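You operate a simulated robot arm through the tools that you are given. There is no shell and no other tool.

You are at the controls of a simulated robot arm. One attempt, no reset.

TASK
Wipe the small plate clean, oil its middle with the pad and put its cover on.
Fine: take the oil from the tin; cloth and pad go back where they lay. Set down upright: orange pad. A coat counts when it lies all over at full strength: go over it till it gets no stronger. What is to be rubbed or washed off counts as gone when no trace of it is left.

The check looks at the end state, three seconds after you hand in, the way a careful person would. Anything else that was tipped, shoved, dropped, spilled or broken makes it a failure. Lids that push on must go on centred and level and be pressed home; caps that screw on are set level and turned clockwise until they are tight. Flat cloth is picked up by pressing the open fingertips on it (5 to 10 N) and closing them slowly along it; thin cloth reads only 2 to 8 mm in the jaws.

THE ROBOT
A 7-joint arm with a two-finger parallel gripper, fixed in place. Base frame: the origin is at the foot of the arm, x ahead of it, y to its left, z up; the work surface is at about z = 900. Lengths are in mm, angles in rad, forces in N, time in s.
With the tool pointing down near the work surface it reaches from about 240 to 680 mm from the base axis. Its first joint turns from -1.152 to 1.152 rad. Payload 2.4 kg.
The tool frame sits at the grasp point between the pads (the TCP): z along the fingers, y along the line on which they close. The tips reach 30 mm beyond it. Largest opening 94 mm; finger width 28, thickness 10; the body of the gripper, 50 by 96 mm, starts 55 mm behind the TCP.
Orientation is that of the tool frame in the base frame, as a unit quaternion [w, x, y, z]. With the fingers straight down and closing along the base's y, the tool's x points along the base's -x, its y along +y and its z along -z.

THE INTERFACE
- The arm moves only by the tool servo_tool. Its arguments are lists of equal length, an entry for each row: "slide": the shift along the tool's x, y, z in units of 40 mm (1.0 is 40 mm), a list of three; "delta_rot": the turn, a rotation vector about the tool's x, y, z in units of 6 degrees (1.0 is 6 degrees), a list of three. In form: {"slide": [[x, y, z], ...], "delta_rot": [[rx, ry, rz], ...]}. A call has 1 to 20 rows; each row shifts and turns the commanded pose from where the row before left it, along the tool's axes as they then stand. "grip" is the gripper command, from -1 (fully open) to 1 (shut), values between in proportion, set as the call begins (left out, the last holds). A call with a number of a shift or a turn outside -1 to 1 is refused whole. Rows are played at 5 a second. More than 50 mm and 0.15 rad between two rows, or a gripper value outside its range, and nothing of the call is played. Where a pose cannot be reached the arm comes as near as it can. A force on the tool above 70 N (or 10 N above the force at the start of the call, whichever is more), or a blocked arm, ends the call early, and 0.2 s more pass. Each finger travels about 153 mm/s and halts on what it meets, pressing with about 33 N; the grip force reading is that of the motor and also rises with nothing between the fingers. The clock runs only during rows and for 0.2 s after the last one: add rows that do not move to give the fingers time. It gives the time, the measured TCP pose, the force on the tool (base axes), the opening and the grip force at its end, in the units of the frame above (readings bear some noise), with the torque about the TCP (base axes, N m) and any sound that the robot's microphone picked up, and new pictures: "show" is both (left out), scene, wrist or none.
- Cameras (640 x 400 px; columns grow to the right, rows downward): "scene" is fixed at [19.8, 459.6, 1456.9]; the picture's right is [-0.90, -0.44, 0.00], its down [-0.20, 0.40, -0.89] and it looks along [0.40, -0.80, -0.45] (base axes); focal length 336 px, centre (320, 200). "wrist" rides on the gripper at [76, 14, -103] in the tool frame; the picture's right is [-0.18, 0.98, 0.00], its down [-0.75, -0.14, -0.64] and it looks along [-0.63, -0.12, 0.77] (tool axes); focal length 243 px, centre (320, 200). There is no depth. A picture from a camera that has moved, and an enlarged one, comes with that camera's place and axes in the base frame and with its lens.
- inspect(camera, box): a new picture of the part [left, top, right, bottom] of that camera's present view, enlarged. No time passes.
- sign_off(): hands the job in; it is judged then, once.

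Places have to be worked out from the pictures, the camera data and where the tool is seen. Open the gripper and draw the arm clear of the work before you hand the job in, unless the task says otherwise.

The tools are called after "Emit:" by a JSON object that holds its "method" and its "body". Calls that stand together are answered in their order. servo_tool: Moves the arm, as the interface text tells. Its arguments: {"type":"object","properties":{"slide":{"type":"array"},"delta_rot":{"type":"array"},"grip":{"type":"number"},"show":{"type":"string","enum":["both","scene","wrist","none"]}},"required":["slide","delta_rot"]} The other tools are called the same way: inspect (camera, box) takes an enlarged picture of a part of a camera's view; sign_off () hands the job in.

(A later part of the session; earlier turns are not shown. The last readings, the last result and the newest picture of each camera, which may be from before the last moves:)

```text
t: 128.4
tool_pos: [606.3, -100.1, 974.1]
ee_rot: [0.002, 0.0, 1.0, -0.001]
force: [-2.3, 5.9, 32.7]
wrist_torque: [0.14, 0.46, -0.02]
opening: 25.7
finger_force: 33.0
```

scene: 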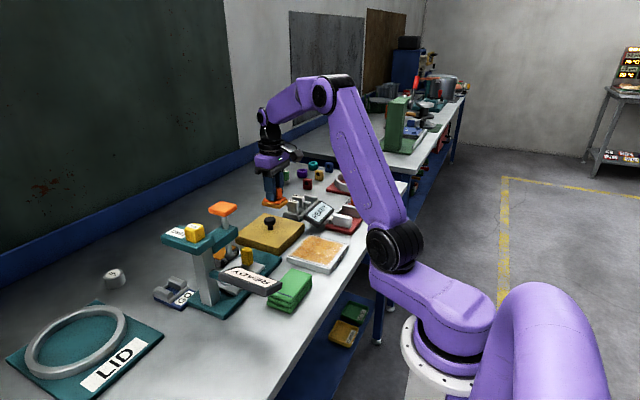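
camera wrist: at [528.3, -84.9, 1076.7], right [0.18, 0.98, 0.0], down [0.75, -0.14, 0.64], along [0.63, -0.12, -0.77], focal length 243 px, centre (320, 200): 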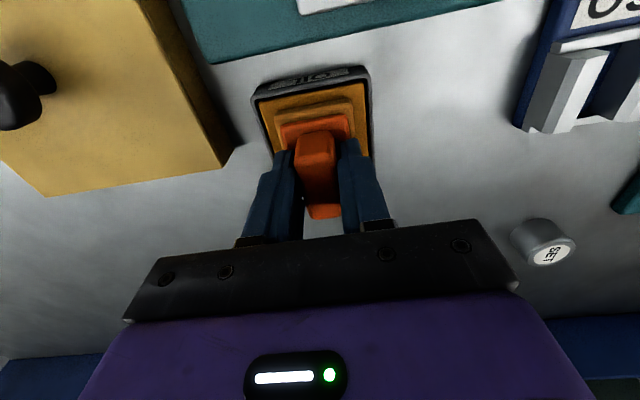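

Dipped. Back to the plate and do a crosswise (y-direction) pass starting at the +x side.

Emit:
{"method": "servo_tool", "body": {"slide": [[0, 0, -0.35], [0, 0, -1], [0, 0, -1], [0, -0.9, 0], [0, -0.9, 0], [0, -0.8, 0], [1, 0, 0], [1, 0, 0], [1, 0, 0], [1, 0, 0], [1, 0, 0], [0.4, 0, 0], [0, 0, 1], [0, 0, 0.8], [0, 0, 0.4], [0, 0, 0.1], [0, 0, 0.08], [0, 0, 0]], "delta_rot": [[0, 0, 0], [0, 0, 0], [0, 0, 0], [0, 0, 0], [0, 0, 0], [0, 0, 0], [0, 0, 0], [0, 0, 0], [0, 0, 0], [0, 0, 0], [0, 0, 0], [0, 0, 0], [0, 0, 0], [0, 0, 0], [0, 0, 0], [0, 0, 0], [0, 0, 0], [0, 0, 0]], "show": "none"}}

Emit:
{"method": "servo_tool", "body": {"slide": [[0, -0.25, 0.02], [0, -0.25, 0], [0, -0.25, 0], [0, -0.25, 0], [0, 0.25, 0], [0, 0.25, 0], [0, 0.25, 0], [0, 0.25, 0], [0.25, 0, 0], [0, -0.25, 0], [0, -0.25, 0], [0, -0.25, 0], [0, -0.25, 0], [0, 0.25, 0], [0, 0.25, 0], [0, 0.25, 0], [0, 0.25, 0], [0.25, 0, 0]], "delta_rot": [[0, 0, 0], [0, 0, 0], [0, 0, 0], [0, 0, 0], [0, 0, 0], [0, 0, 0], [0, 0, 0], [0, 0, 0], [0, 0, 0], [0, 0, 0], [0, 0, 0], [0, 0, 0], [0, 0, 0], [0, 0, 0], [0, 0, 0], [0, 0, 0], [0, 0, 0], [0, 0, 0]], "show": "none"}}

Emit:
{"method": "servo_tool", "body": {"slide": [[0, -0.25, 0], [0, -0.25, 0], [0, -0.25, 0], [0, -0.25, 0], [0, 0.25, 0], [0, 0.25, 0], [0, 0.25, 0], [0, 0.25, 0], [0.25, 0, 0], [0, -0.25, 0], [0, -0.25, 0], [0, -0.25, 0], [0, -0.25, 0], [0, 0.25, 0], [0, 0.25, 0], [0, 0.25, 0], [0, 0.25, 0], [0.25, 0, 0]], "delta_rot": [[0, 0, 0], [0, 0, 0], [0, 0, 0], [0, 0, 0], [0, 0, 0], [0, 0, 0], [0, 0, 0], [0, 0, 0], [0, 0, 0], [0, 0, 0], [0, 0, 0], [0, 0, 0], [0, 0, 0], [0, 0, 0], [0, 0, 0], [0, 0, 0], [0, 0, 0], [0, 0, 0]], "show": "none"}}

Emit:
{"method": "servo_tool", "body": {"slide": [[0, -0.25, 0], [0, -0.25, 0], [0, -0.25, 0], [0, -0.25, 0], [0, 0.25, 0], [0, 0.25, 0], [0, 0.25, 0], [0, 0.25, 0], [-0.25, 0, 0], [-0.25, 0, 0], [-0.25, 0, 0], [-0.25, 0, 0], [0, -0.25, 0], [0, -0.25, 0], [0, -0.25, 0], [0, -0.25, 0]], "delta_rot": [[0, 0, 0], [0, 0, 0], [0, 0, 0], [0, 0, 0], [0, 0, 0], [0, 0, 0], [0, 0, 0], [0, 0, 0], [0, 0, 0], [0, 0, 0], [0, 0, 0], [0, 0, 0], [0, 0, 0], [0, 0, 0], [0, 0, 0], [0, 0, 0]], "show": "none"}}

```text
t: 132.2
tool_pos: [390.8, -205.6, 970.1]
ee_rot: [0.0, 0.0, 1.0, 0.001]
force: [-1.1, 0.1, 2.3]
wrist_torque: [0.07, -0.05, 0.03]
opening: 25.7
finger_force: 32.9
```

```text
t: 136.0
tool_pos: [371.0, -204.5, 970.3]
ee_rot: [0.0, 0.0, 1.0, 0.0]
force: [5.1, 3.1, 14.1]
wrist_torque: [0.09, -0.38, 0.01]
opening: 25.7
finger_force: 33.0
```

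```text
t: 139.8
tool_pos: [350.5, -203.0, 969.4]
ee_rot: [0.0, 0.0, 1.0, 0.001]
force: [3.4, 2.8, 10.7]
wrist_torque: [0.05, -0.31, 0.03]
opening: 25.9
finger_force: 32.5
```

```text
t: 143.2
tool_pos: [388.1, -243.9, 969.6]
ee_rot: [0.002, 0.0, 1.0, -0.001]
force: [1.5, 9.7, 32.1]
wrist_torque: [0.37, 0.09, -0.06]
opening: 25.5
finger_force: 33.2
```

Now lift and look again from the same viewpoint for comparison.

Emit:
{"method": "servo_tool", "body": {"slide": [[0, 0, -0.5], [0, 0, -1], [0, 0, -1], [0.07, 0.78, 0], [0.07, 0.78, 0], [0.07, 0.78, 0], [0.07, 0.78, 0], [0, 0, 0]], "delta_rot": [[0, 0, 0], [0, 0, 0], [0, 0, 0], [0, 0, 0], [0, 0, 0], [0, 0, 0], [0, 0, 0], [0, 0, 0]]}}

Emit:
{"method": "inspect", "body": {"camera": "wrist", "box": [120, 10, 300, 170]}}

Emit:
{"method": "inspect", "body": {"camera": "scene", "box": [270, 220, 370, 290]}}

```text
t: 145.0
tool_pos: [379.8, -119.9, 1070.3]
ee_rot: [0.001, -0.001, 1.0, 0.0]
force: [0.4, 0.7, -0.4]
wrist_torque: [0.02, 0.01, 0.02]
opening: 25.6
finger_force: 33.0
camera wrist: at [301.8, -104.8, 1173.1], right [0.18, 0.98, 0.0], down [0.75, -0.14, 0.64], along [0.63, -0.12, -0.77], focal length 243 px, centre (320, 200)
```

scene: 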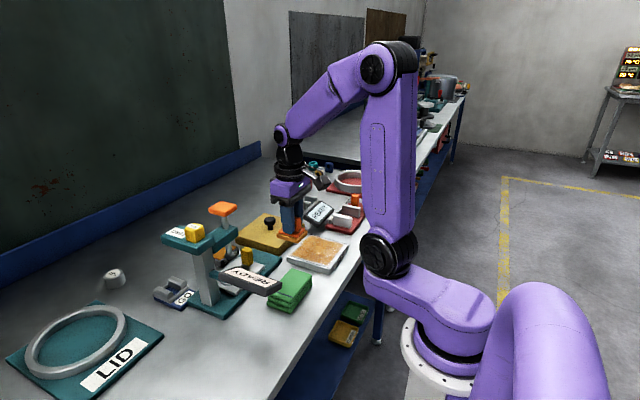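
wrist: 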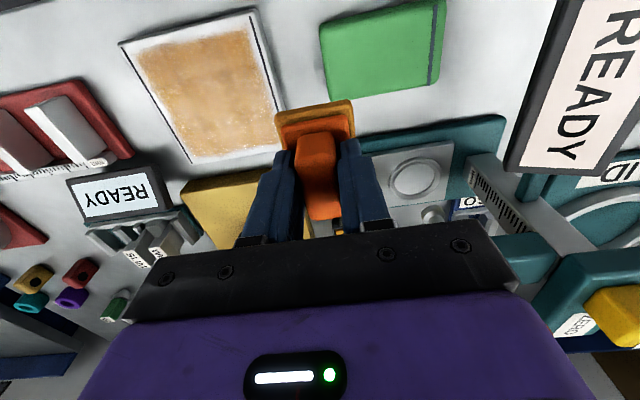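

```text
2.50 times, centred on (210, 90) of wrist
camera zoom: at [301.8, -104.8, 1173.1], right [0.18, 0.98, 0.0], down [0.75, -0.14, 0.64], along [0.63, -0.12, -0.77], focal length 606 px, centre (595, 475)
```

zoom: 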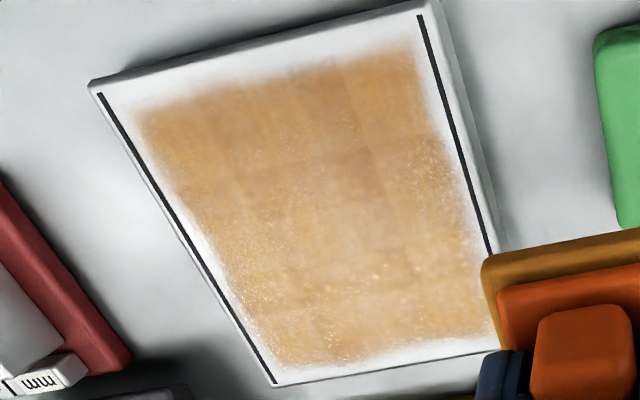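

```text
5.71 times, centred on (320, 255) of scene
camera zoom: at [19.8, 459.6, 1456.9], right [-0.9, -0.44, 0.0], down [-0.2, 0.4, -0.89], along [0.4, -0.8, -0.45], focal length 1922 px, centre (320, -114)
```

zoom: 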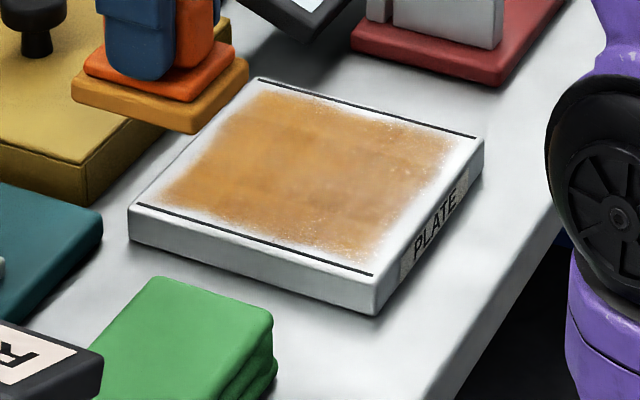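

No stronger than before the last pass and even over the whole middle, so the coat is at full strength. Now I'll return the pad to its spot on the gauge base.

Emit:
{"method": "servo_tool", "body": {"slide": [[-0.72, -0.2, 0], [-0.72, -0.025, 0], [-0.72, 0, 0], [-0.72, 0, 0], [0, 0, 1], [0, 0, 0.8], [0, 0, 0.4], [0, 0, 0.15], [0, 0, 0]], "delta_rot": [[0, 0, 0], [0, 0, 0], [0, 0, 0], [0, 0, 0], [0, 0, 0], [0, 0, 0], [0, 0, 0], [0, 0, 0], [0, 0, 0]]}}

Emit:
{"method": "inspect", "body": {"camera": "wrist", "box": [220, 60, 440, 240]}}

Emit:
{"method": "inspect", "body": {"camera": "scene", "box": [200, 190, 320, 280]}}

```text
t: 147.0
tool_pos: [495.2, -129.2, 974.6]
ee_rot: [0.0, 0.0, 1.0, 0.0]
force: [-0.5, -0.3, -0.2]
wrist_torque: [-0.01, 0.0, 0.04]
opening: 25.6
finger_force: 33.1
camera wrist: at [417.3, -113.7, 1078.1], right [0.18, 0.98, 0.0], down [0.75, -0.14, 0.64], along [0.63, -0.12, -0.77], focal length 243 px, centre (320, 200)
```

scene: 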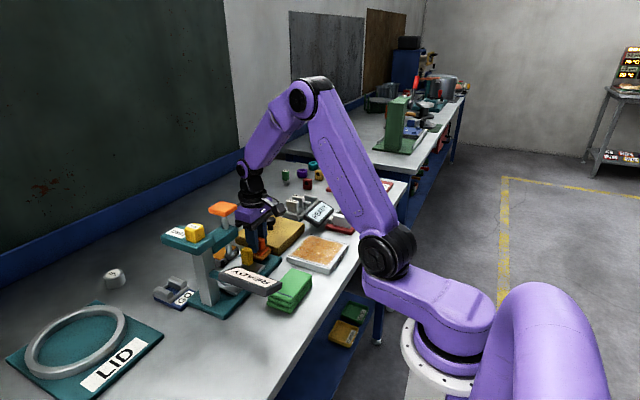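
wrist: 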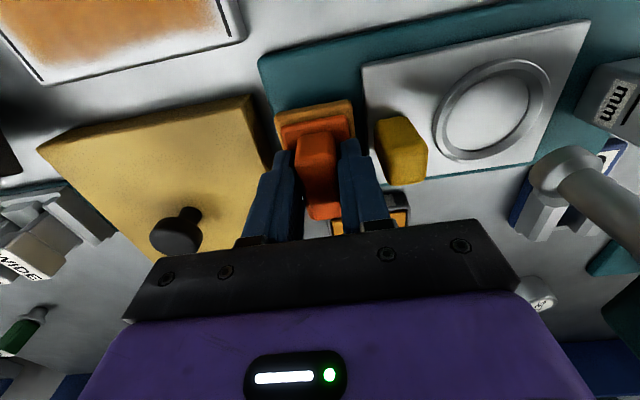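

```text
2.22 times, centred on (330, 150) of wrist
camera zoom: at [417.3, -113.7, 1078.1], right [0.18, 0.98, 0.0], down [0.75, -0.14, 0.64], along [0.63, -0.12, -0.77], focal length 539 px, centre (298, 311)
```

zoom: 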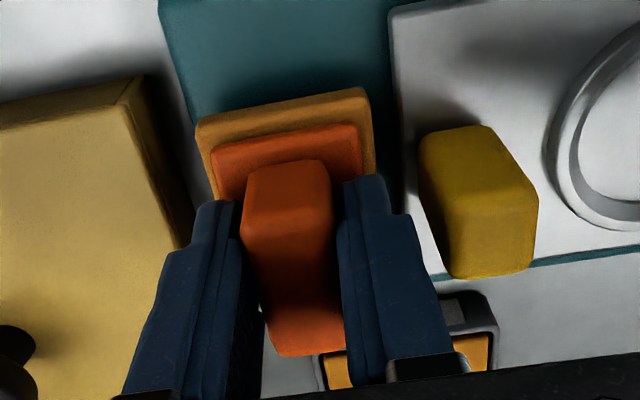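

```text
4.44 times, centred on (260, 235) of scene
camera zoom: at [19.8, 459.6, 1456.9], right [-0.9, -0.44, 0.0], down [-0.2, 0.4, -0.89], along [0.4, -0.8, -0.45], focal length 1495 px, centre (587, 44)
```

zoom: 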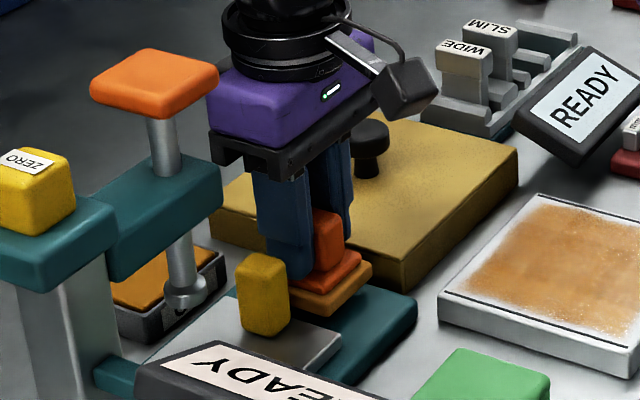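

The pad slipped about 2 mm in +x within the grip, so I'll compensate by shifting back 2 mm, then lower until it touches.

Emit:
{"method": "servo_tool", "body": {"slide": [[0.055, 0, 0.1], [0, 0, 0.05], [0, 0, 0.05], [0, 0, 0]], "delta_rot": [[0, 0, 0], [0, 0, 0], [0, 0, 0], [0, 0, 0]], "show": "none"}}

Emit:
{"method": "servo_tool", "body": {"slide": [[0, 0, 0.03], [0, 0, 0]], "delta_rot": [[0, 0, 0], [0, 0, 0]], "show": "none"}}

```text
t: 148.0
tool_pos: [492.1, -128.7, 967.2]
ee_rot: [0.0, 0.0, 1.0, 0.0]
force: [-0.3, -0.6, -0.8]
wrist_torque: [-0.02, -0.01, -0.02]
opening: 25.5
finger_force: 32.5
```

```text
t: 148.6
tool_pos: [493.2, -129.2, 966.1]
ee_rot: [0.0, 0.0, 1.0, 0.0]
force: [-1.2, -0.5, -1.3]
wrist_torque: [-0.03, -0.02, -0.02]
opening: 25.6
finger_force: 33.2
```

Emit:
{"method": "servo_tool", "body": {"slide": [[0, 0, 0.03], [0, 0, 0]], "delta_rot": [[0, 0, 0], [0, 0, 0]], "show": "none"}}

Emit:
{"method": "inspect", "body": {"camera": "wrist", "box": [220, 60, 440, 240]}}

Emit:
{"method": "inspect", "body": {"camera": "scene", "box": [200, 190, 320, 280]}}

```text
t: 149.2
tool_pos: [492.6, -129.3, 965.9]
ee_rot: [0.001, 0.0, 1.0, 0.0]
force: [-1.3, 0.9, 9.4]
wrist_torque: [0.0, 0.16, 0.0]
opening: 25.5
finger_force: 32.7
```

```text
2.22 times, centred on (330, 150) of wrist
camera zoom: at [415.0, -114.1, 1069.0], right [0.18, 0.98, 0.0], down [0.75, -0.14, 0.64], along [0.63, -0.12, -0.77], focal length 539 px, centre (298, 311)
```

zoom: 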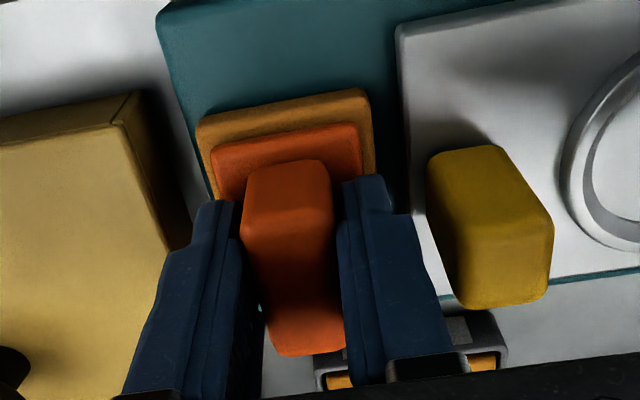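

```text
4.44 times, centred on (260, 235) of scene
camera zoom: at [19.6, 459.7, 1456.9], right [-0.9, -0.44, 0.0], down [-0.2, 0.4, -0.89], along [0.4, -0.8, -0.45], focal length 1495 px, centre (587, 44)
```

zoom: 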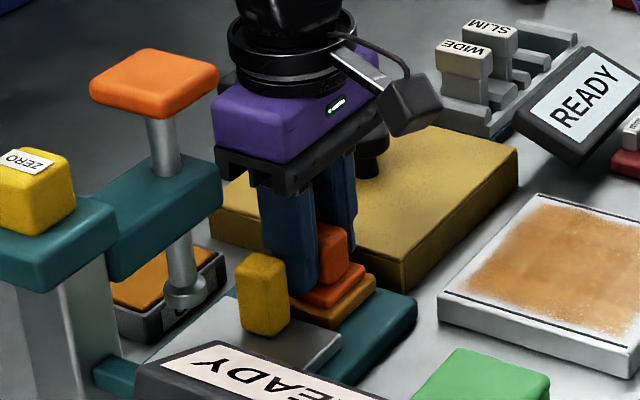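

Pad touches at 9 N and lines up with its original spot relative to the base and yellow block. Releasing to 33 mm only and rising straight up.

Emit:
{"method": "servo_tool", "body": {"slide": [[0, 0, 0], [0, 0, 0], [0, 0, 0]], "delta_rot": [[0, 0, 0], [0, 0, 0], [0, 0, 0]], "grip": 0.298, "show": "none"}}

Emit:
{"method": "servo_tool", "body": {"slide": [[0, 0, -0.2], [0, 0, -0.5], [0, 0, -1], [0, 0, -1], [0, 0, 0]], "delta_rot": [[0, 0, 0], [0, 0, 0], [0, 0, 0], [0, 0, 0], [0, 0, 0]]}}

Emit:
{"method": "inspect", "body": {"camera": "wrist", "box": [220, 60, 440, 240]}}

Emit:
{"method": "inspect", "body": {"camera": "scene", "box": [200, 190, 320, 280]}}

```text
t: 150.0
tool_pos: [493.5, -130.1, 965.3]
ee_rot: [0.001, 0.0, 1.0, -0.001]
force: [1.1, -1.1, 12.2]
wrist_torque: [-0.03, 0.01, 0.01]
opening: 30.5
finger_force: 0.1
```

```text
t: 151.2
tool_pos: [492.0, -127.6, 1074.3]
ee_rot: [0.0, -0.001, 1.0, 0.0]
force: [0.0, 0.7, -0.9]
wrist_torque: [0.0, 0.0, 0.0]
opening: 32.8
finger_force: 0.0
camera wrist: at [414.2, -114.3, 1176.6], right [0.18, 0.98, 0.0], down [0.75, -0.14, 0.64], along [0.63, -0.12, -0.77], focal length 243 px, centre (320, 200)
```

scene: 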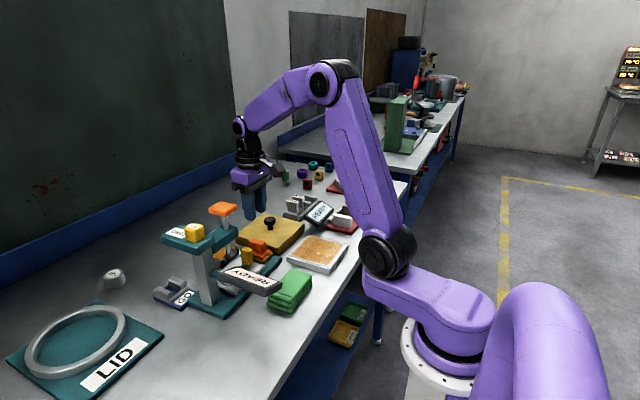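
wrist: 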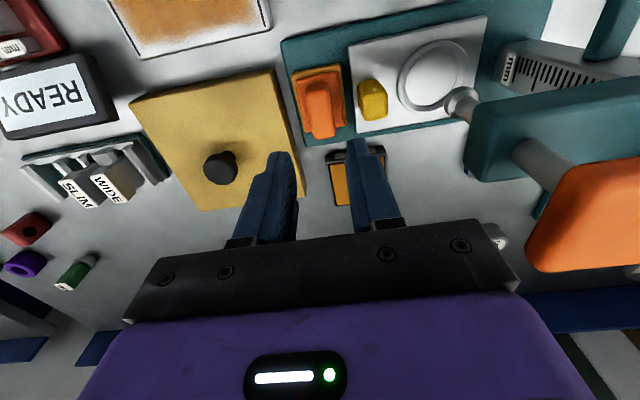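

```text
2.22 times, centred on (330, 150) of wrist
camera zoom: at [414.2, -114.3, 1176.6], right [0.18, 0.98, 0.0], down [0.75, -0.14, 0.64], along [0.63, -0.12, -0.77], focal length 539 px, centre (298, 311)
```

zoom: 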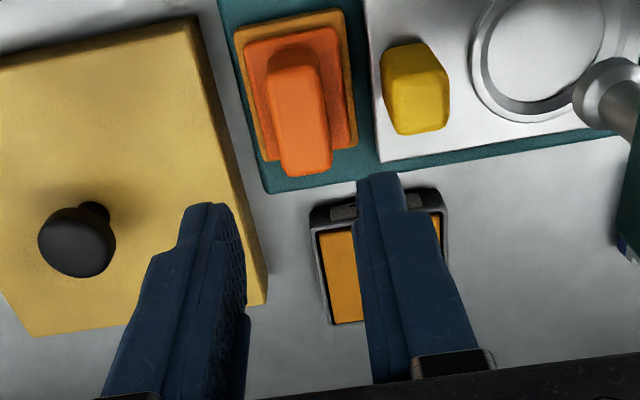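

```text
4.44 times, centred on (260, 235) of scene
camera zoom: at [19.8, 459.6, 1456.9], right [-0.9, -0.44, 0.0], down [-0.2, 0.4, -0.89], along [0.4, -0.8, -0.45], focal length 1495 px, centre (587, 44)
```

zoom: 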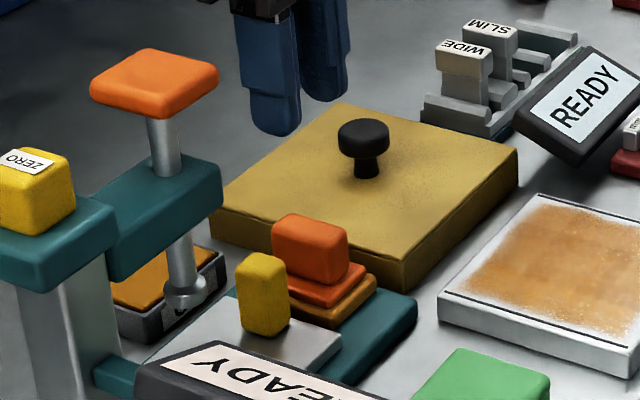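

The pad is back upright in its place. Next the cover: I'll open to about 60 mm and view its knob and edges from above to fix its centre precisely.

Emit:
{"method": "servo_tool", "body": {"slide": [[0, -0.8, -0.3], [0.3, -0.8, -0.36], [0.4, -0.8, 0], [0.345, -0.5, 0], [0, 0, 0]], "delta_rot": [[0, 0, 0], [0, 0, 0], [0, 0, 0], [0, 0, 0], [0, 0, 0]], "grip": -0.277}}

Emit:
{"method": "inspect", "body": {"camera": "wrist", "box": [200, 60, 440, 240]}}

Emit:
{"method": "inspect", "body": {"camera": "scene", "box": [230, 190, 360, 280]}}

```text
t: 152.4
tool_pos: [450.0, -245.3, 1099.5]
ee_rot: [-0.001, 0.001, 1.0, 0.0]
force: [0.2, 0.3, 0.3]
wrist_torque: [0.0, 0.0, 0.04]
opening: 60.2
finger_force: 0.0
camera wrist: at [372.3, -230.0, 1203.1], right [0.18, 0.98, 0.0], down [0.75, -0.14, 0.64], along [0.63, -0.12, -0.77], focal length 243 px, centre (320, 200)
```

scene: 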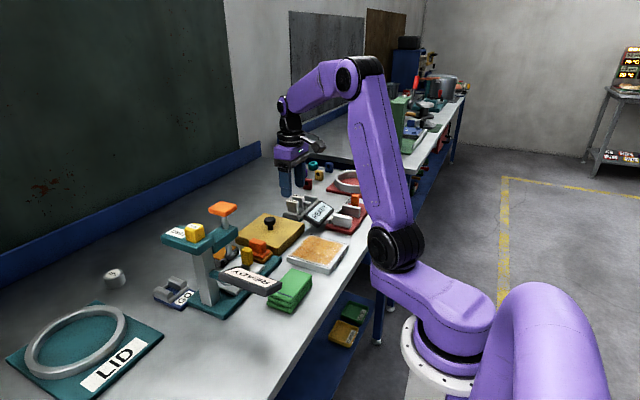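
wrist: 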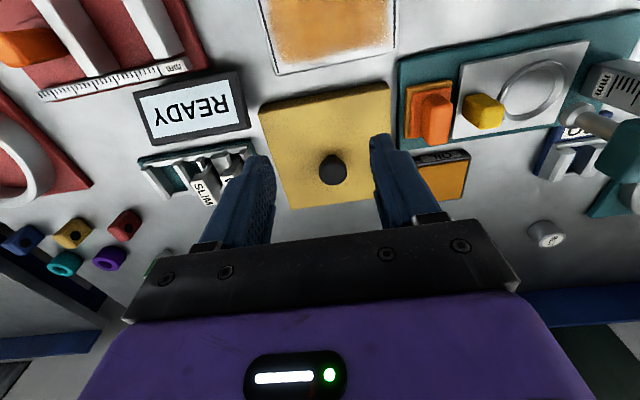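

```text
2.22 times, centred on (320, 150) of wrist
camera zoom: at [372.3, -230.0, 1203.1], right [0.18, 0.98, 0.0], down [0.75, -0.14, 0.64], along [0.63, -0.12, -0.77], focal length 539 px, centre (320, 311)
```

zoom: 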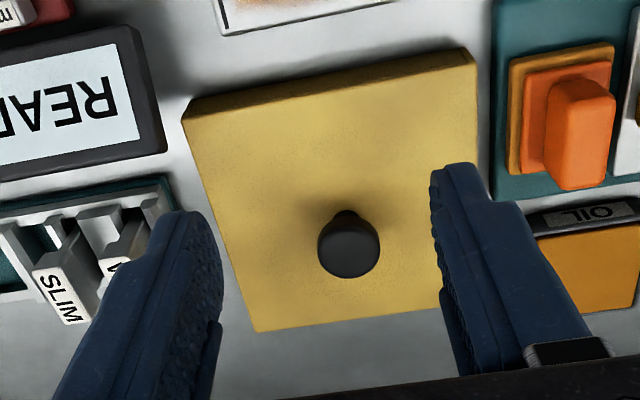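

```text
4.44 times, centred on (295, 235) of scene
camera zoom: at [19.8, 459.6, 1456.9], right [-0.9, -0.44, 0.0], down [-0.2, 0.4, -0.89], along [0.4, -0.8, -0.45], focal length 1495 px, centre (431, 44)
```

zoom: 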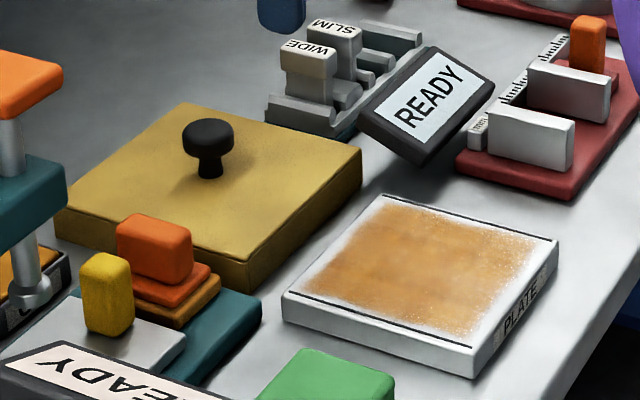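

With refined camera axes I get the knob at about (536, -245), centred on the cover (≈146 mm square, top ≈ z 929). Moving above the knob and part-way down.

Emit:
{"method": "servo_tool", "body": {"slide": [[-0.8, -0.0125, 0], [-0.8, 0, 0], [-0.55, 0, 0], [0, 0, 1], [0, 0, 1], [0, 0, 0.5], [0, 0, 0]], "delta_rot": [[0, 0, 0], [0, 0, 0], [0, 0, 0], [0, 0, 0], [0, 0, 0], [0, 0, 0], [0, 0, 0]]}}

Emit:
{"method": "inspect", "body": {"camera": "wrist", "box": [200, 60, 440, 240]}}

Emit:
{"method": "inspect", "body": {"camera": "scene", "box": [230, 190, 330, 260]}}

```text
t: 154.0
tool_pos: [538.4, -244.6, 1000.0]
ee_rot: [0.0, 0.001, 1.0, -0.001]
force: [-0.5, 1.6, -1.2]
wrist_torque: [0.01, 0.01, -0.05]
opening: 60.1
finger_force: 0.1
camera wrist: at [459.8, -230.2, 1102.0], right [0.18, 0.98, 0.0], down [0.75, -0.14, 0.64], along [0.63, -0.12, -0.77], focal length 243 px, centre (320, 200)
```

scene: 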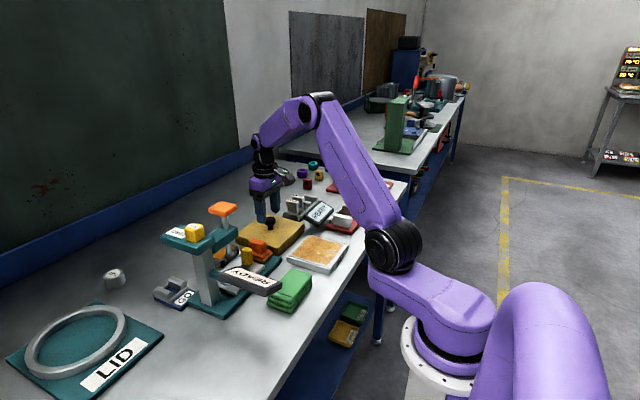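
wrist: 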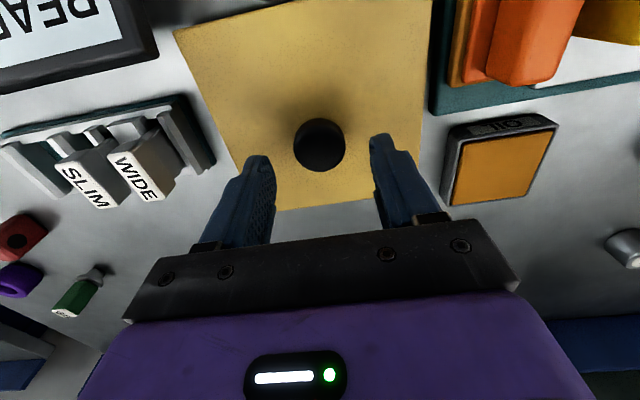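

```text
2.22 times, centred on (320, 150) of wrist
camera zoom: at [459.8, -230.2, 1102.0], right [0.18, 0.98, 0.0], down [0.75, -0.14, 0.64], along [0.63, -0.12, -0.77], focal length 539 px, centre (320, 311)
```

zoom: 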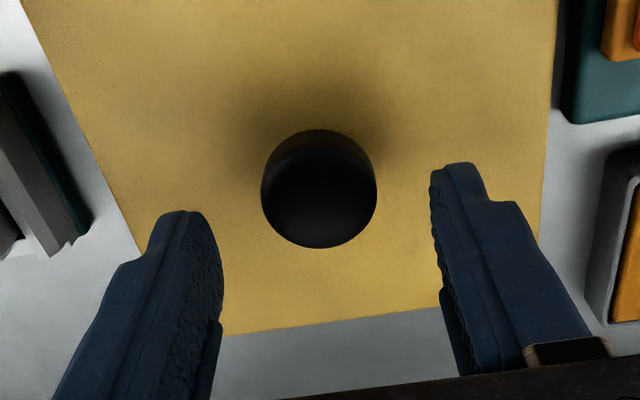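

```text
5.71 times, centred on (280, 225) of scene
camera zoom: at [19.8, 459.6, 1456.9], right [-0.9, -0.44, 0.0], down [-0.2, 0.4, -0.89], along [0.4, -0.8, -0.45], focal length 1922 px, centre (549, 57)
```

zoom: 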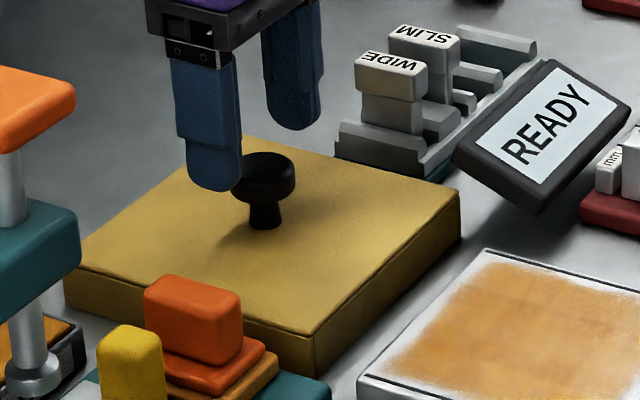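

Knob is centred between the fingers. Lowering to z≈961 so the tips stay ~4 mm above the cover, then gripping the knob head.

Emit:
{"method": "servo_tool", "body": {"slide": [[0.025, 0.01, 0.5], [0, 0, 0.4], [0, 0, 0.075], [0, 0, 0]], "delta_rot": [[0, 0, 0], [0, 0, 0], [0, 0, 0], [0, 0, 0]], "show": "none"}}

Emit:
{"method": "servo_tool", "body": {"slide": [[0, 0, 0], [0, 0, 0], [0, 0, 0], [0, 0, 0]], "delta_rot": [[0, 0, 0], [0, 0, 0], [0, 0, 0], [0, 0, 0]], "grip": 1}}

Emit:
{"method": "inspect", "body": {"camera": "scene", "box": [230, 190, 330, 260]}}

Emit:
{"method": "inspect", "body": {"camera": "wrist", "box": [180, 40, 440, 240]}}

```text
t: 155.0
tool_pos: [535.1, -245.4, 960.6]
ee_rot: [0.0, 0.001, 1.0, 0.001]
force: [-0.1, 0.1, -0.1]
wrist_torque: [-0.01, -0.02, -0.01]
opening: 60.1
finger_force: 0.0
```

```text
t: 156.0
tool_pos: [534.3, -245.0, 960.4]
ee_rot: [0.0, 0.0, 1.0, -0.001]
force: [0.3, -0.1, 0.6]
wrist_torque: [0.03, -0.02, -0.01]
opening: 33.0
finger_force: 33.4
camera wrist: at [457.6, -231.0, 1063.8], right [0.18, 0.98, 0.0], down [0.75, -0.14, 0.64], along [0.63, -0.12, -0.77], focal length 243 px, centre (320, 200)
```

scene: 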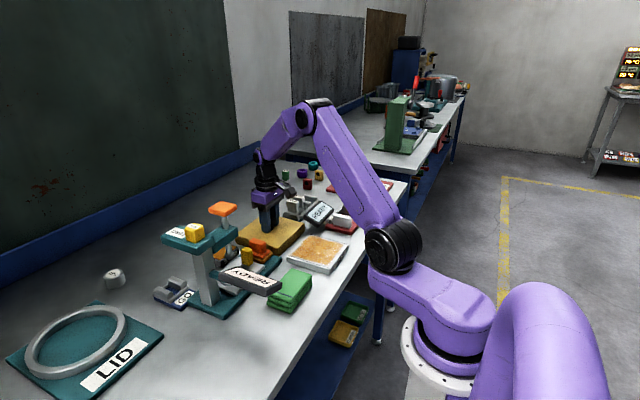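
wrist: 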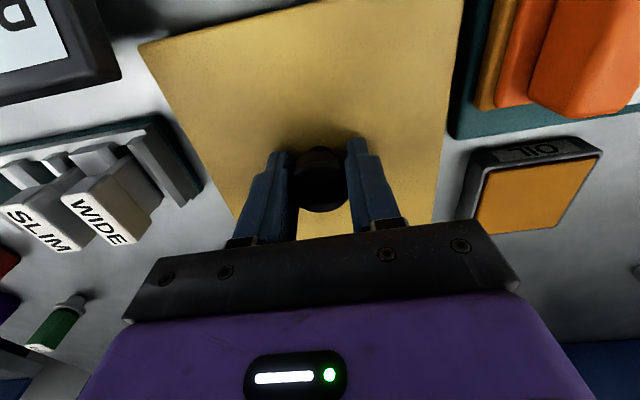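

```text
5.71 times, centred on (280, 225) of scene
camera zoom: at [19.8, 459.6, 1456.9], right [-0.9, -0.44, 0.0], down [-0.2, 0.4, -0.89], along [0.4, -0.8, -0.45], focal length 1922 px, centre (549, 57)
```

zoom: 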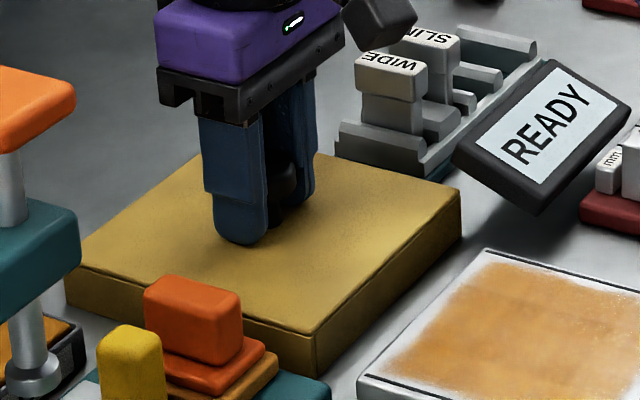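

```text
2.00 times, centred on (310, 140) of wrist
camera zoom: at [457.6, -231.0, 1063.8], right [0.18, 0.98, 0.0], down [0.75, -0.14, 0.64], along [0.63, -0.12, -0.77], focal length 485 px, centre (340, 320)
```

zoom: 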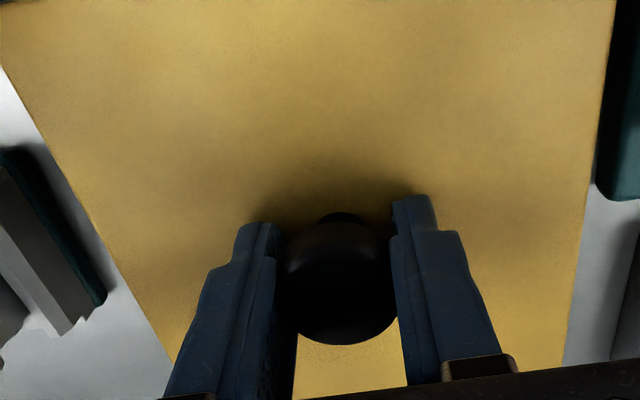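

Knob gripped (33 mm), and the cover's edges are symmetric about the tool within ~1 mm. Lifting straight up slowly to see that it comes level.

Emit:
{"method": "servo_tool", "body": {"slide": [[0, 0, -0.25], [0, 0, -0.5], [0, 0, -0.75], [0, 0, 0]], "delta_rot": [[0, 0, 0], [0, 0, 0], [0, 0, 0], [0, 0, 0]]}}

Emit:
{"method": "inspect", "body": {"camera": "scene", "box": [220, 180, 350, 270]}}

Emit:
{"method": "inspect", "body": {"camera": "wrist", "box": [120, 0, 520, 240]}}

```text
t: 157.0
tool_pos: [534.5, -245.4, 1019.1]
ee_rot: [0.0, 0.0, 1.0, 0.0]
force: [-0.5, -0.2, -1.4]
wrist_torque: [-0.02, -0.02, -0.01]
opening: 32.9
finger_force: 33.7
camera wrist: at [457.8, -231.0, 1123.1], right [0.18, 0.98, 0.0], down [0.75, -0.14, 0.64], along [0.63, -0.12, -0.77], focal length 243 px, centre (320, 200)
```

scene: 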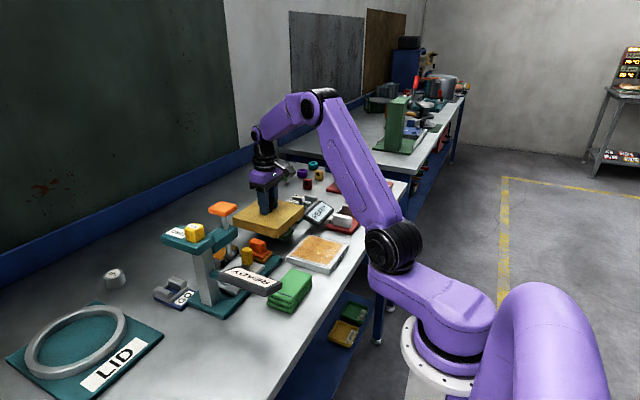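
wrist: 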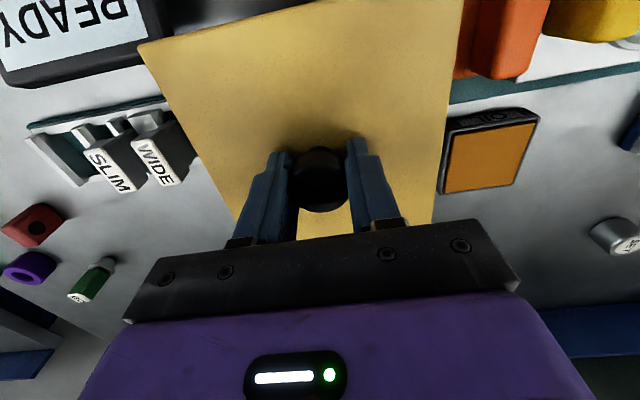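

```text
4.44 times, centred on (285, 225) of scene
camera zoom: at [19.8, 459.6, 1456.9], right [-0.9, -0.44, 0.0], down [-0.2, 0.4, -0.89], along [0.4, -0.8, -0.45], focal length 1495 px, centre (476, 89)
```

zoom: 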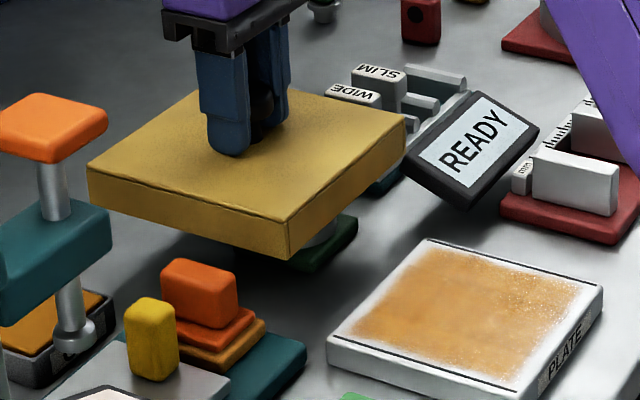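

```text
1.60 times, centred on (320, 120) of wrist
camera zoom: at [457.8, -231.0, 1123.1], right [0.18, 0.98, 0.0], down [0.75, -0.14, 0.64], along [0.63, -0.12, -0.77], focal length 388 px, centre (320, 328)
```

zoom: 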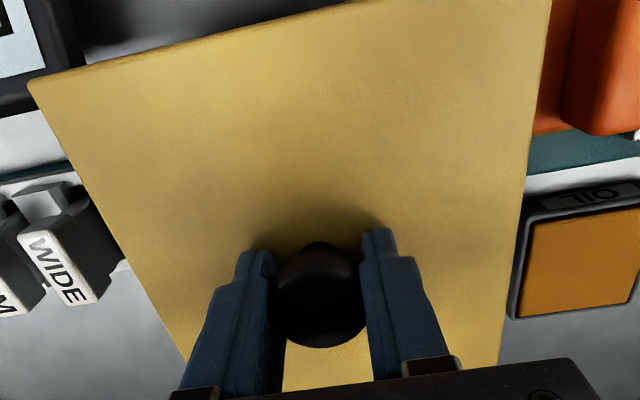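

The cover hangs level. I'll raise it further, move in -x first (keeping clear of pad and display), then in y over the plate, and hover about 12 mm above.

Emit:
{"method": "servo_tool", "body": {"slide": [[0, 0, -1], [0.8, 0, 0], [0.8, 0, 0], [0.9, 0, 0], [0.9, 0, 0], [0.8875, 0, 0], [0, 0.52, 0], [0, 0, 0.7], [0, 0, 0.7], [0, 0, 0.25], [0, 0, 0], [0, 0, 0]], "delta_rot": [[0, 0, 0], [0, 0, 0], [0, 0, 0], [0, 0, 0], [0, 0, 0], [0, 0, 0], [0, 0, 0], [0, 0, 0], [0, 0, 0], [0, 0, 0], [0, 0, 0], [0, 0, 0]]}}

Emit:
{"method": "inspect", "body": {"camera": "scene", "box": [260, 200, 380, 285]}}

Emit:
{"method": "inspect", "body": {"camera": "wrist", "box": [100, 0, 520, 240]}}

```text
t: 159.6
tool_pos: [361.8, -224.5, 992.8]
ee_rot: [0.0, -0.001, 1.0, -0.001]
force: [0.0, -0.4, -1.2]
wrist_torque: [-0.02, 0.01, 0.0]
opening: 33.0
finger_force: 33.4
camera wrist: at [285.5, -209.6, 1096.2], right [0.18, 0.98, 0.0], down [0.75, -0.14, 0.64], along [0.63, -0.12, -0.77], focal length 243 px, centre (320, 200)
```

scene: 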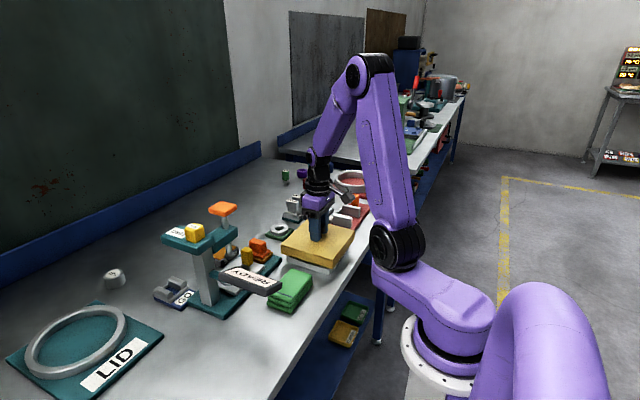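
wrist: 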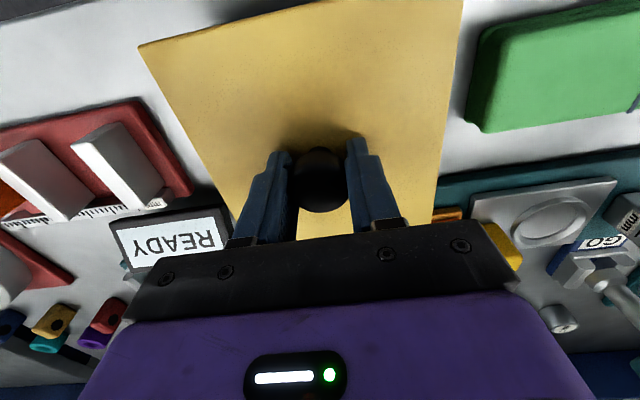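

```text
4.71 times, centred on (320, 242) of scene
camera zoom: at [19.8, 459.6, 1456.9], right [-0.9, -0.44, 0.0], down [-0.2, 0.4, -0.89], along [0.4, -0.8, -0.45], focal length 1583 px, centre (320, 0)
```

zoom: 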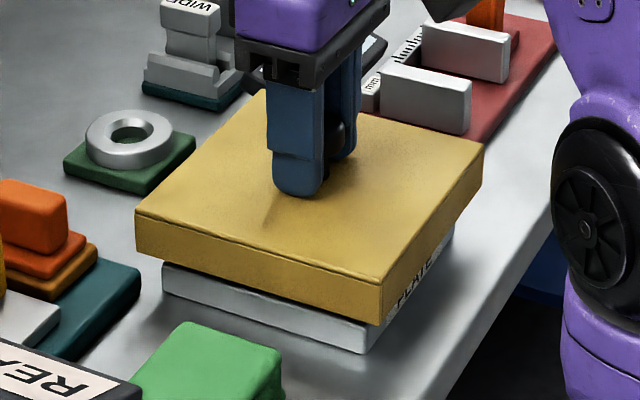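

```text
1.52 times, centred on (310, 120) of wrist
camera zoom: at [285.5, -209.6, 1096.2], right [0.18, 0.98, 0.0], down [0.75, -0.14, 0.64], along [0.63, -0.12, -0.77], focal length 370 px, centre (335, 322)
```

zoom: 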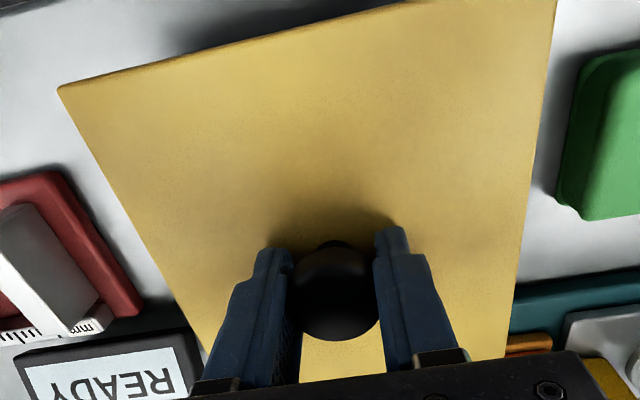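

Comparing cover and plate edges in the same scene image: the cover is centred in x but about 2.5 mm too far to -y. I'll correct, lower to just above the plate and recheck.

Emit:
{"method": "servo_tool", "body": {"slide": [[-0.0125, 0.0625, 0.1], [0, 0, 0.08], [0, 0, 0], [0, 0, 0]], "delta_rot": [[0, 0, 0], [0, 0, 0], [0, 0, 0], [0, 0, 0]], "show": "none"}}

Emit:
{"method": "inspect", "body": {"camera": "scene", "box": [270, 210, 370, 280]}}

Emit:
{"method": "inspect", "body": {"camera": "scene", "box": [320, 225, 360, 275]}}

Emit:
{"method": "inspect", "body": {"camera": "scene", "box": [280, 235, 320, 270]}}

```text
t: 160.6
tool_pos: [364.4, -221.1, 988.7]
ee_rot: [0.001, 0.0, 1.0, 0.0]
force: [0.1, -0.3, -1.8]
wrist_torque: [-0.05, -0.01, -0.01]
opening: 32.7
finger_force: 33.1
```

```text
5.71 times, centred on (320, 245) of scene
camera zoom: at [19.8, 459.6, 1456.9], right [-0.9, -0.44, 0.0], down [-0.2, 0.4, -0.89], along [0.4, -0.8, -0.45], focal length 1922 px, centre (320, -57)
```

zoom: 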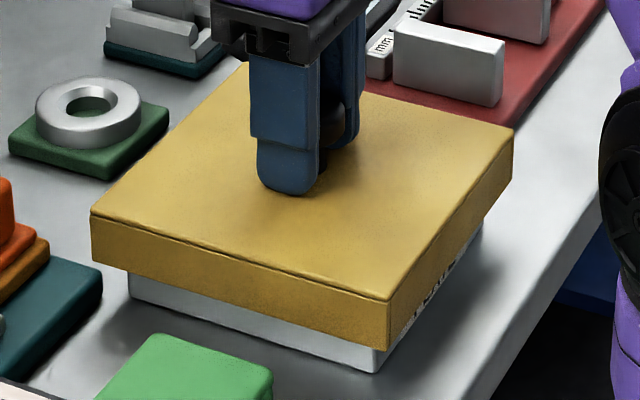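

```text
8.00 times, centred on (340, 250) of scene
camera zoom: at [19.8, 459.6, 1456.9], right [-0.9, -0.44, 0.0], down [-0.2, 0.4, -0.89], along [0.4, -0.8, -0.45], focal length 2690 px, centre (160, -200)
```

zoom: 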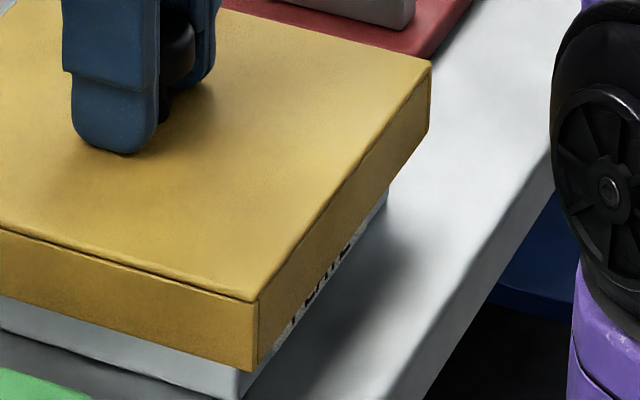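

```text
11.43 times, centred on (300, 252) of scene
camera zoom: at [19.8, 459.6, 1456.9], right [-0.9, -0.44, 0.0], down [-0.2, 0.4, -0.89], along [0.4, -0.8, -0.45], focal length 3844 px, centre (549, -400)
```

zoom: 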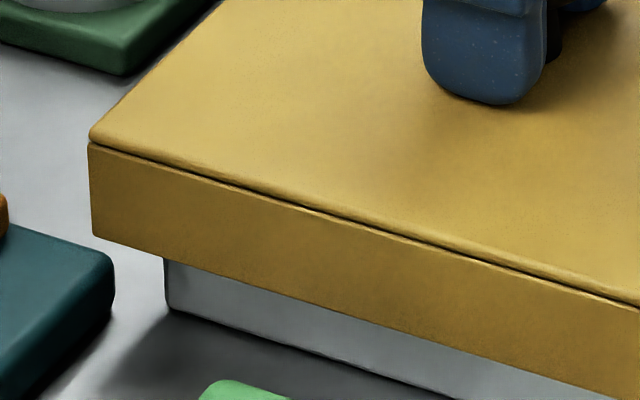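

Overhangs look balanced within measurement error (about 12 mm each side). Lowering in small steps while watching forces and torques.

Emit:
{"method": "servo_tool", "body": {"slide": [[0, 0, 0.1], [0, 0, 0.1], [0, 0, 0]], "delta_rot": [[0, 0, 0], [0, 0, 0], [0, 0, 0]], "show": "none"}}

Emit:
{"method": "servo_tool", "body": {"slide": [[0, 0, 0.05], [0, 0, 0.05], [0, 0, 0]], "delta_rot": [[0, 0, 0], [0, 0, 0], [0, 0, 0]], "show": "scene"}}

Emit:
{"method": "inspect", "body": {"camera": "scene", "box": [270, 210, 370, 280]}}

```text
t: 161.4
tool_pos: [364.5, -221.4, 980.3]
ee_rot: [-0.001, 0.0, 1.0, 0.0]
force: [-0.3, 1.2, -1.0]
wrist_torque: [-0.02, 0.02, -0.02]
opening: 32.8
finger_force: 33.7
```

```text
t: 162.2
tool_pos: [364.6, -221.9, 975.6]
ee_rot: [0.001, 0.002, 1.0, 0.0]
force: [-1.0, -1.6, 4.8]
wrist_torque: [0.31, -0.36, -0.08]
opening: 33.0
finger_force: 32.6
```

scene: 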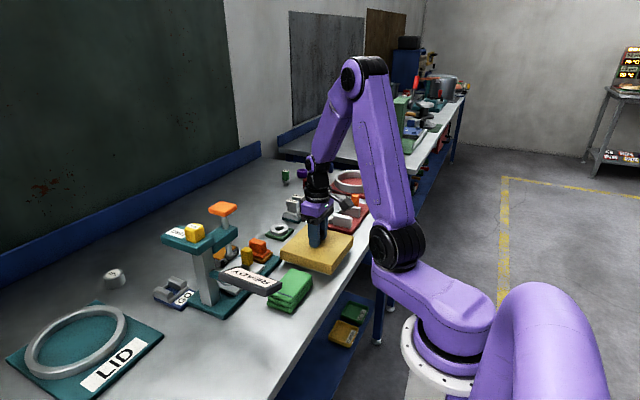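

```text
5.71 times, centred on (320, 245) of scene
camera zoom: at [19.7, 459.6, 1456.9], right [-0.9, -0.44, 0.0], down [-0.2, 0.4, -0.89], along [0.4, -0.8, -0.45], focal length 1922 px, centre (320, -57)
```

zoom: 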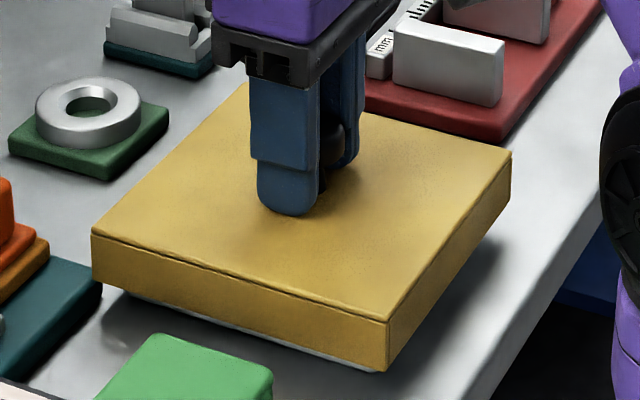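

Light contact (5 N) with the torque pointing to the (+x, +y) corner, rim ~5 mm below the plate top. Let me inspect the corners for tilt or misalignment.

Emit:
{"method": "inspect", "body": {"camera": "scene", "box": [275, 240, 335, 280]}}

Emit:
{"method": "inspect", "body": {"camera": "scene", "box": [320, 225, 360, 275]}}

Emit:
{"method": "inspect", "body": {"camera": "wrist", "box": [100, 0, 520, 240]}}

```text
10.00 times, centred on (305, 260) of scene
camera zoom: at [19.7, 459.6, 1456.9], right [-0.9, -0.44, 0.0], down [-0.2, 0.4, -0.89], along [0.4, -0.8, -0.45], focal length 3363 px, centre (470, -400)
```

zoom: 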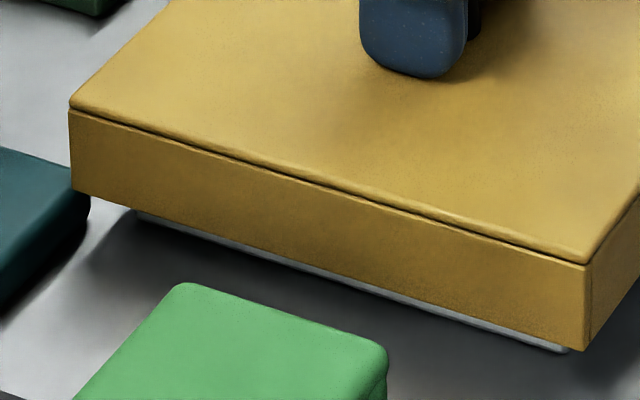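

```text
8.00 times, centred on (340, 250) of scene
camera zoom: at [19.7, 459.6, 1456.9], right [-0.9, -0.44, 0.0], down [-0.2, 0.4, -0.89], along [0.4, -0.8, -0.45], focal length 2690 px, centre (160, -200)
```

zoom: 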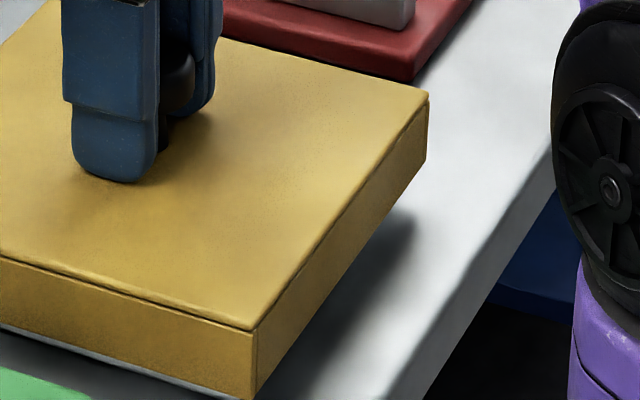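

```text
1.52 times, centred on (310, 120) of wrist
camera zoom: at [286.9, -207.2, 1078.7], right [0.19, 0.98, 0.0], down [0.75, -0.14, 0.64], along [0.63, -0.12, -0.77], focal length 370 px, centre (335, 322)
```

zoom: 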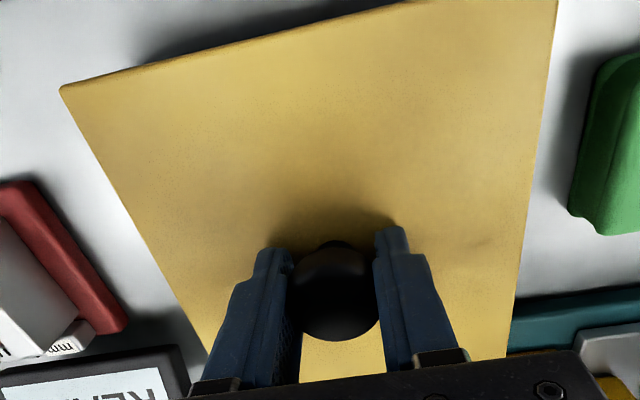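

The cover is level, rim a few mm below the plate's top, touching at the (+x, +y) corner. I'll raise 2 mm, nudge ~1 mm toward +x and +y, and try again.

Emit:
{"method": "servo_tool", "body": {"slide": [[0, 0, -0.1], [-0.025, 0.025, 0], [0, 0, 0.05], [0, 0, 0.05], [0, 0, 0]], "delta_rot": [[0, 0, 0], [0, 0, 0], [0, 0, 0], [0, 0, 0], [0, 0, 0]], "show": "none"}}

Emit:
{"method": "servo_tool", "body": {"slide": [[0, 0, 0.04], [0, 0, 0]], "delta_rot": [[0, 0, 0], [0, 0, 0]], "show": "none"}}

```text
t: 163.4
tool_pos: [365.0, -220.2, 975.4]
ee_rot: [-0.001, -0.001, 1.0, 0.0]
force: [-1.7, -1.7, 5.4]
wrist_torque: [0.28, -0.34, 0.0]
opening: 32.8
finger_force: 33.4
```

```text
t: 164.0
tool_pos: [364.5, -221.0, 974.7]
ee_rot: [0.0, -0.001, 1.0, 0.0]
force: [-4.1, -1.7, 11.2]
wrist_torque: [0.68, -0.8, 0.03]
opening: 32.8
finger_force: 32.6
```

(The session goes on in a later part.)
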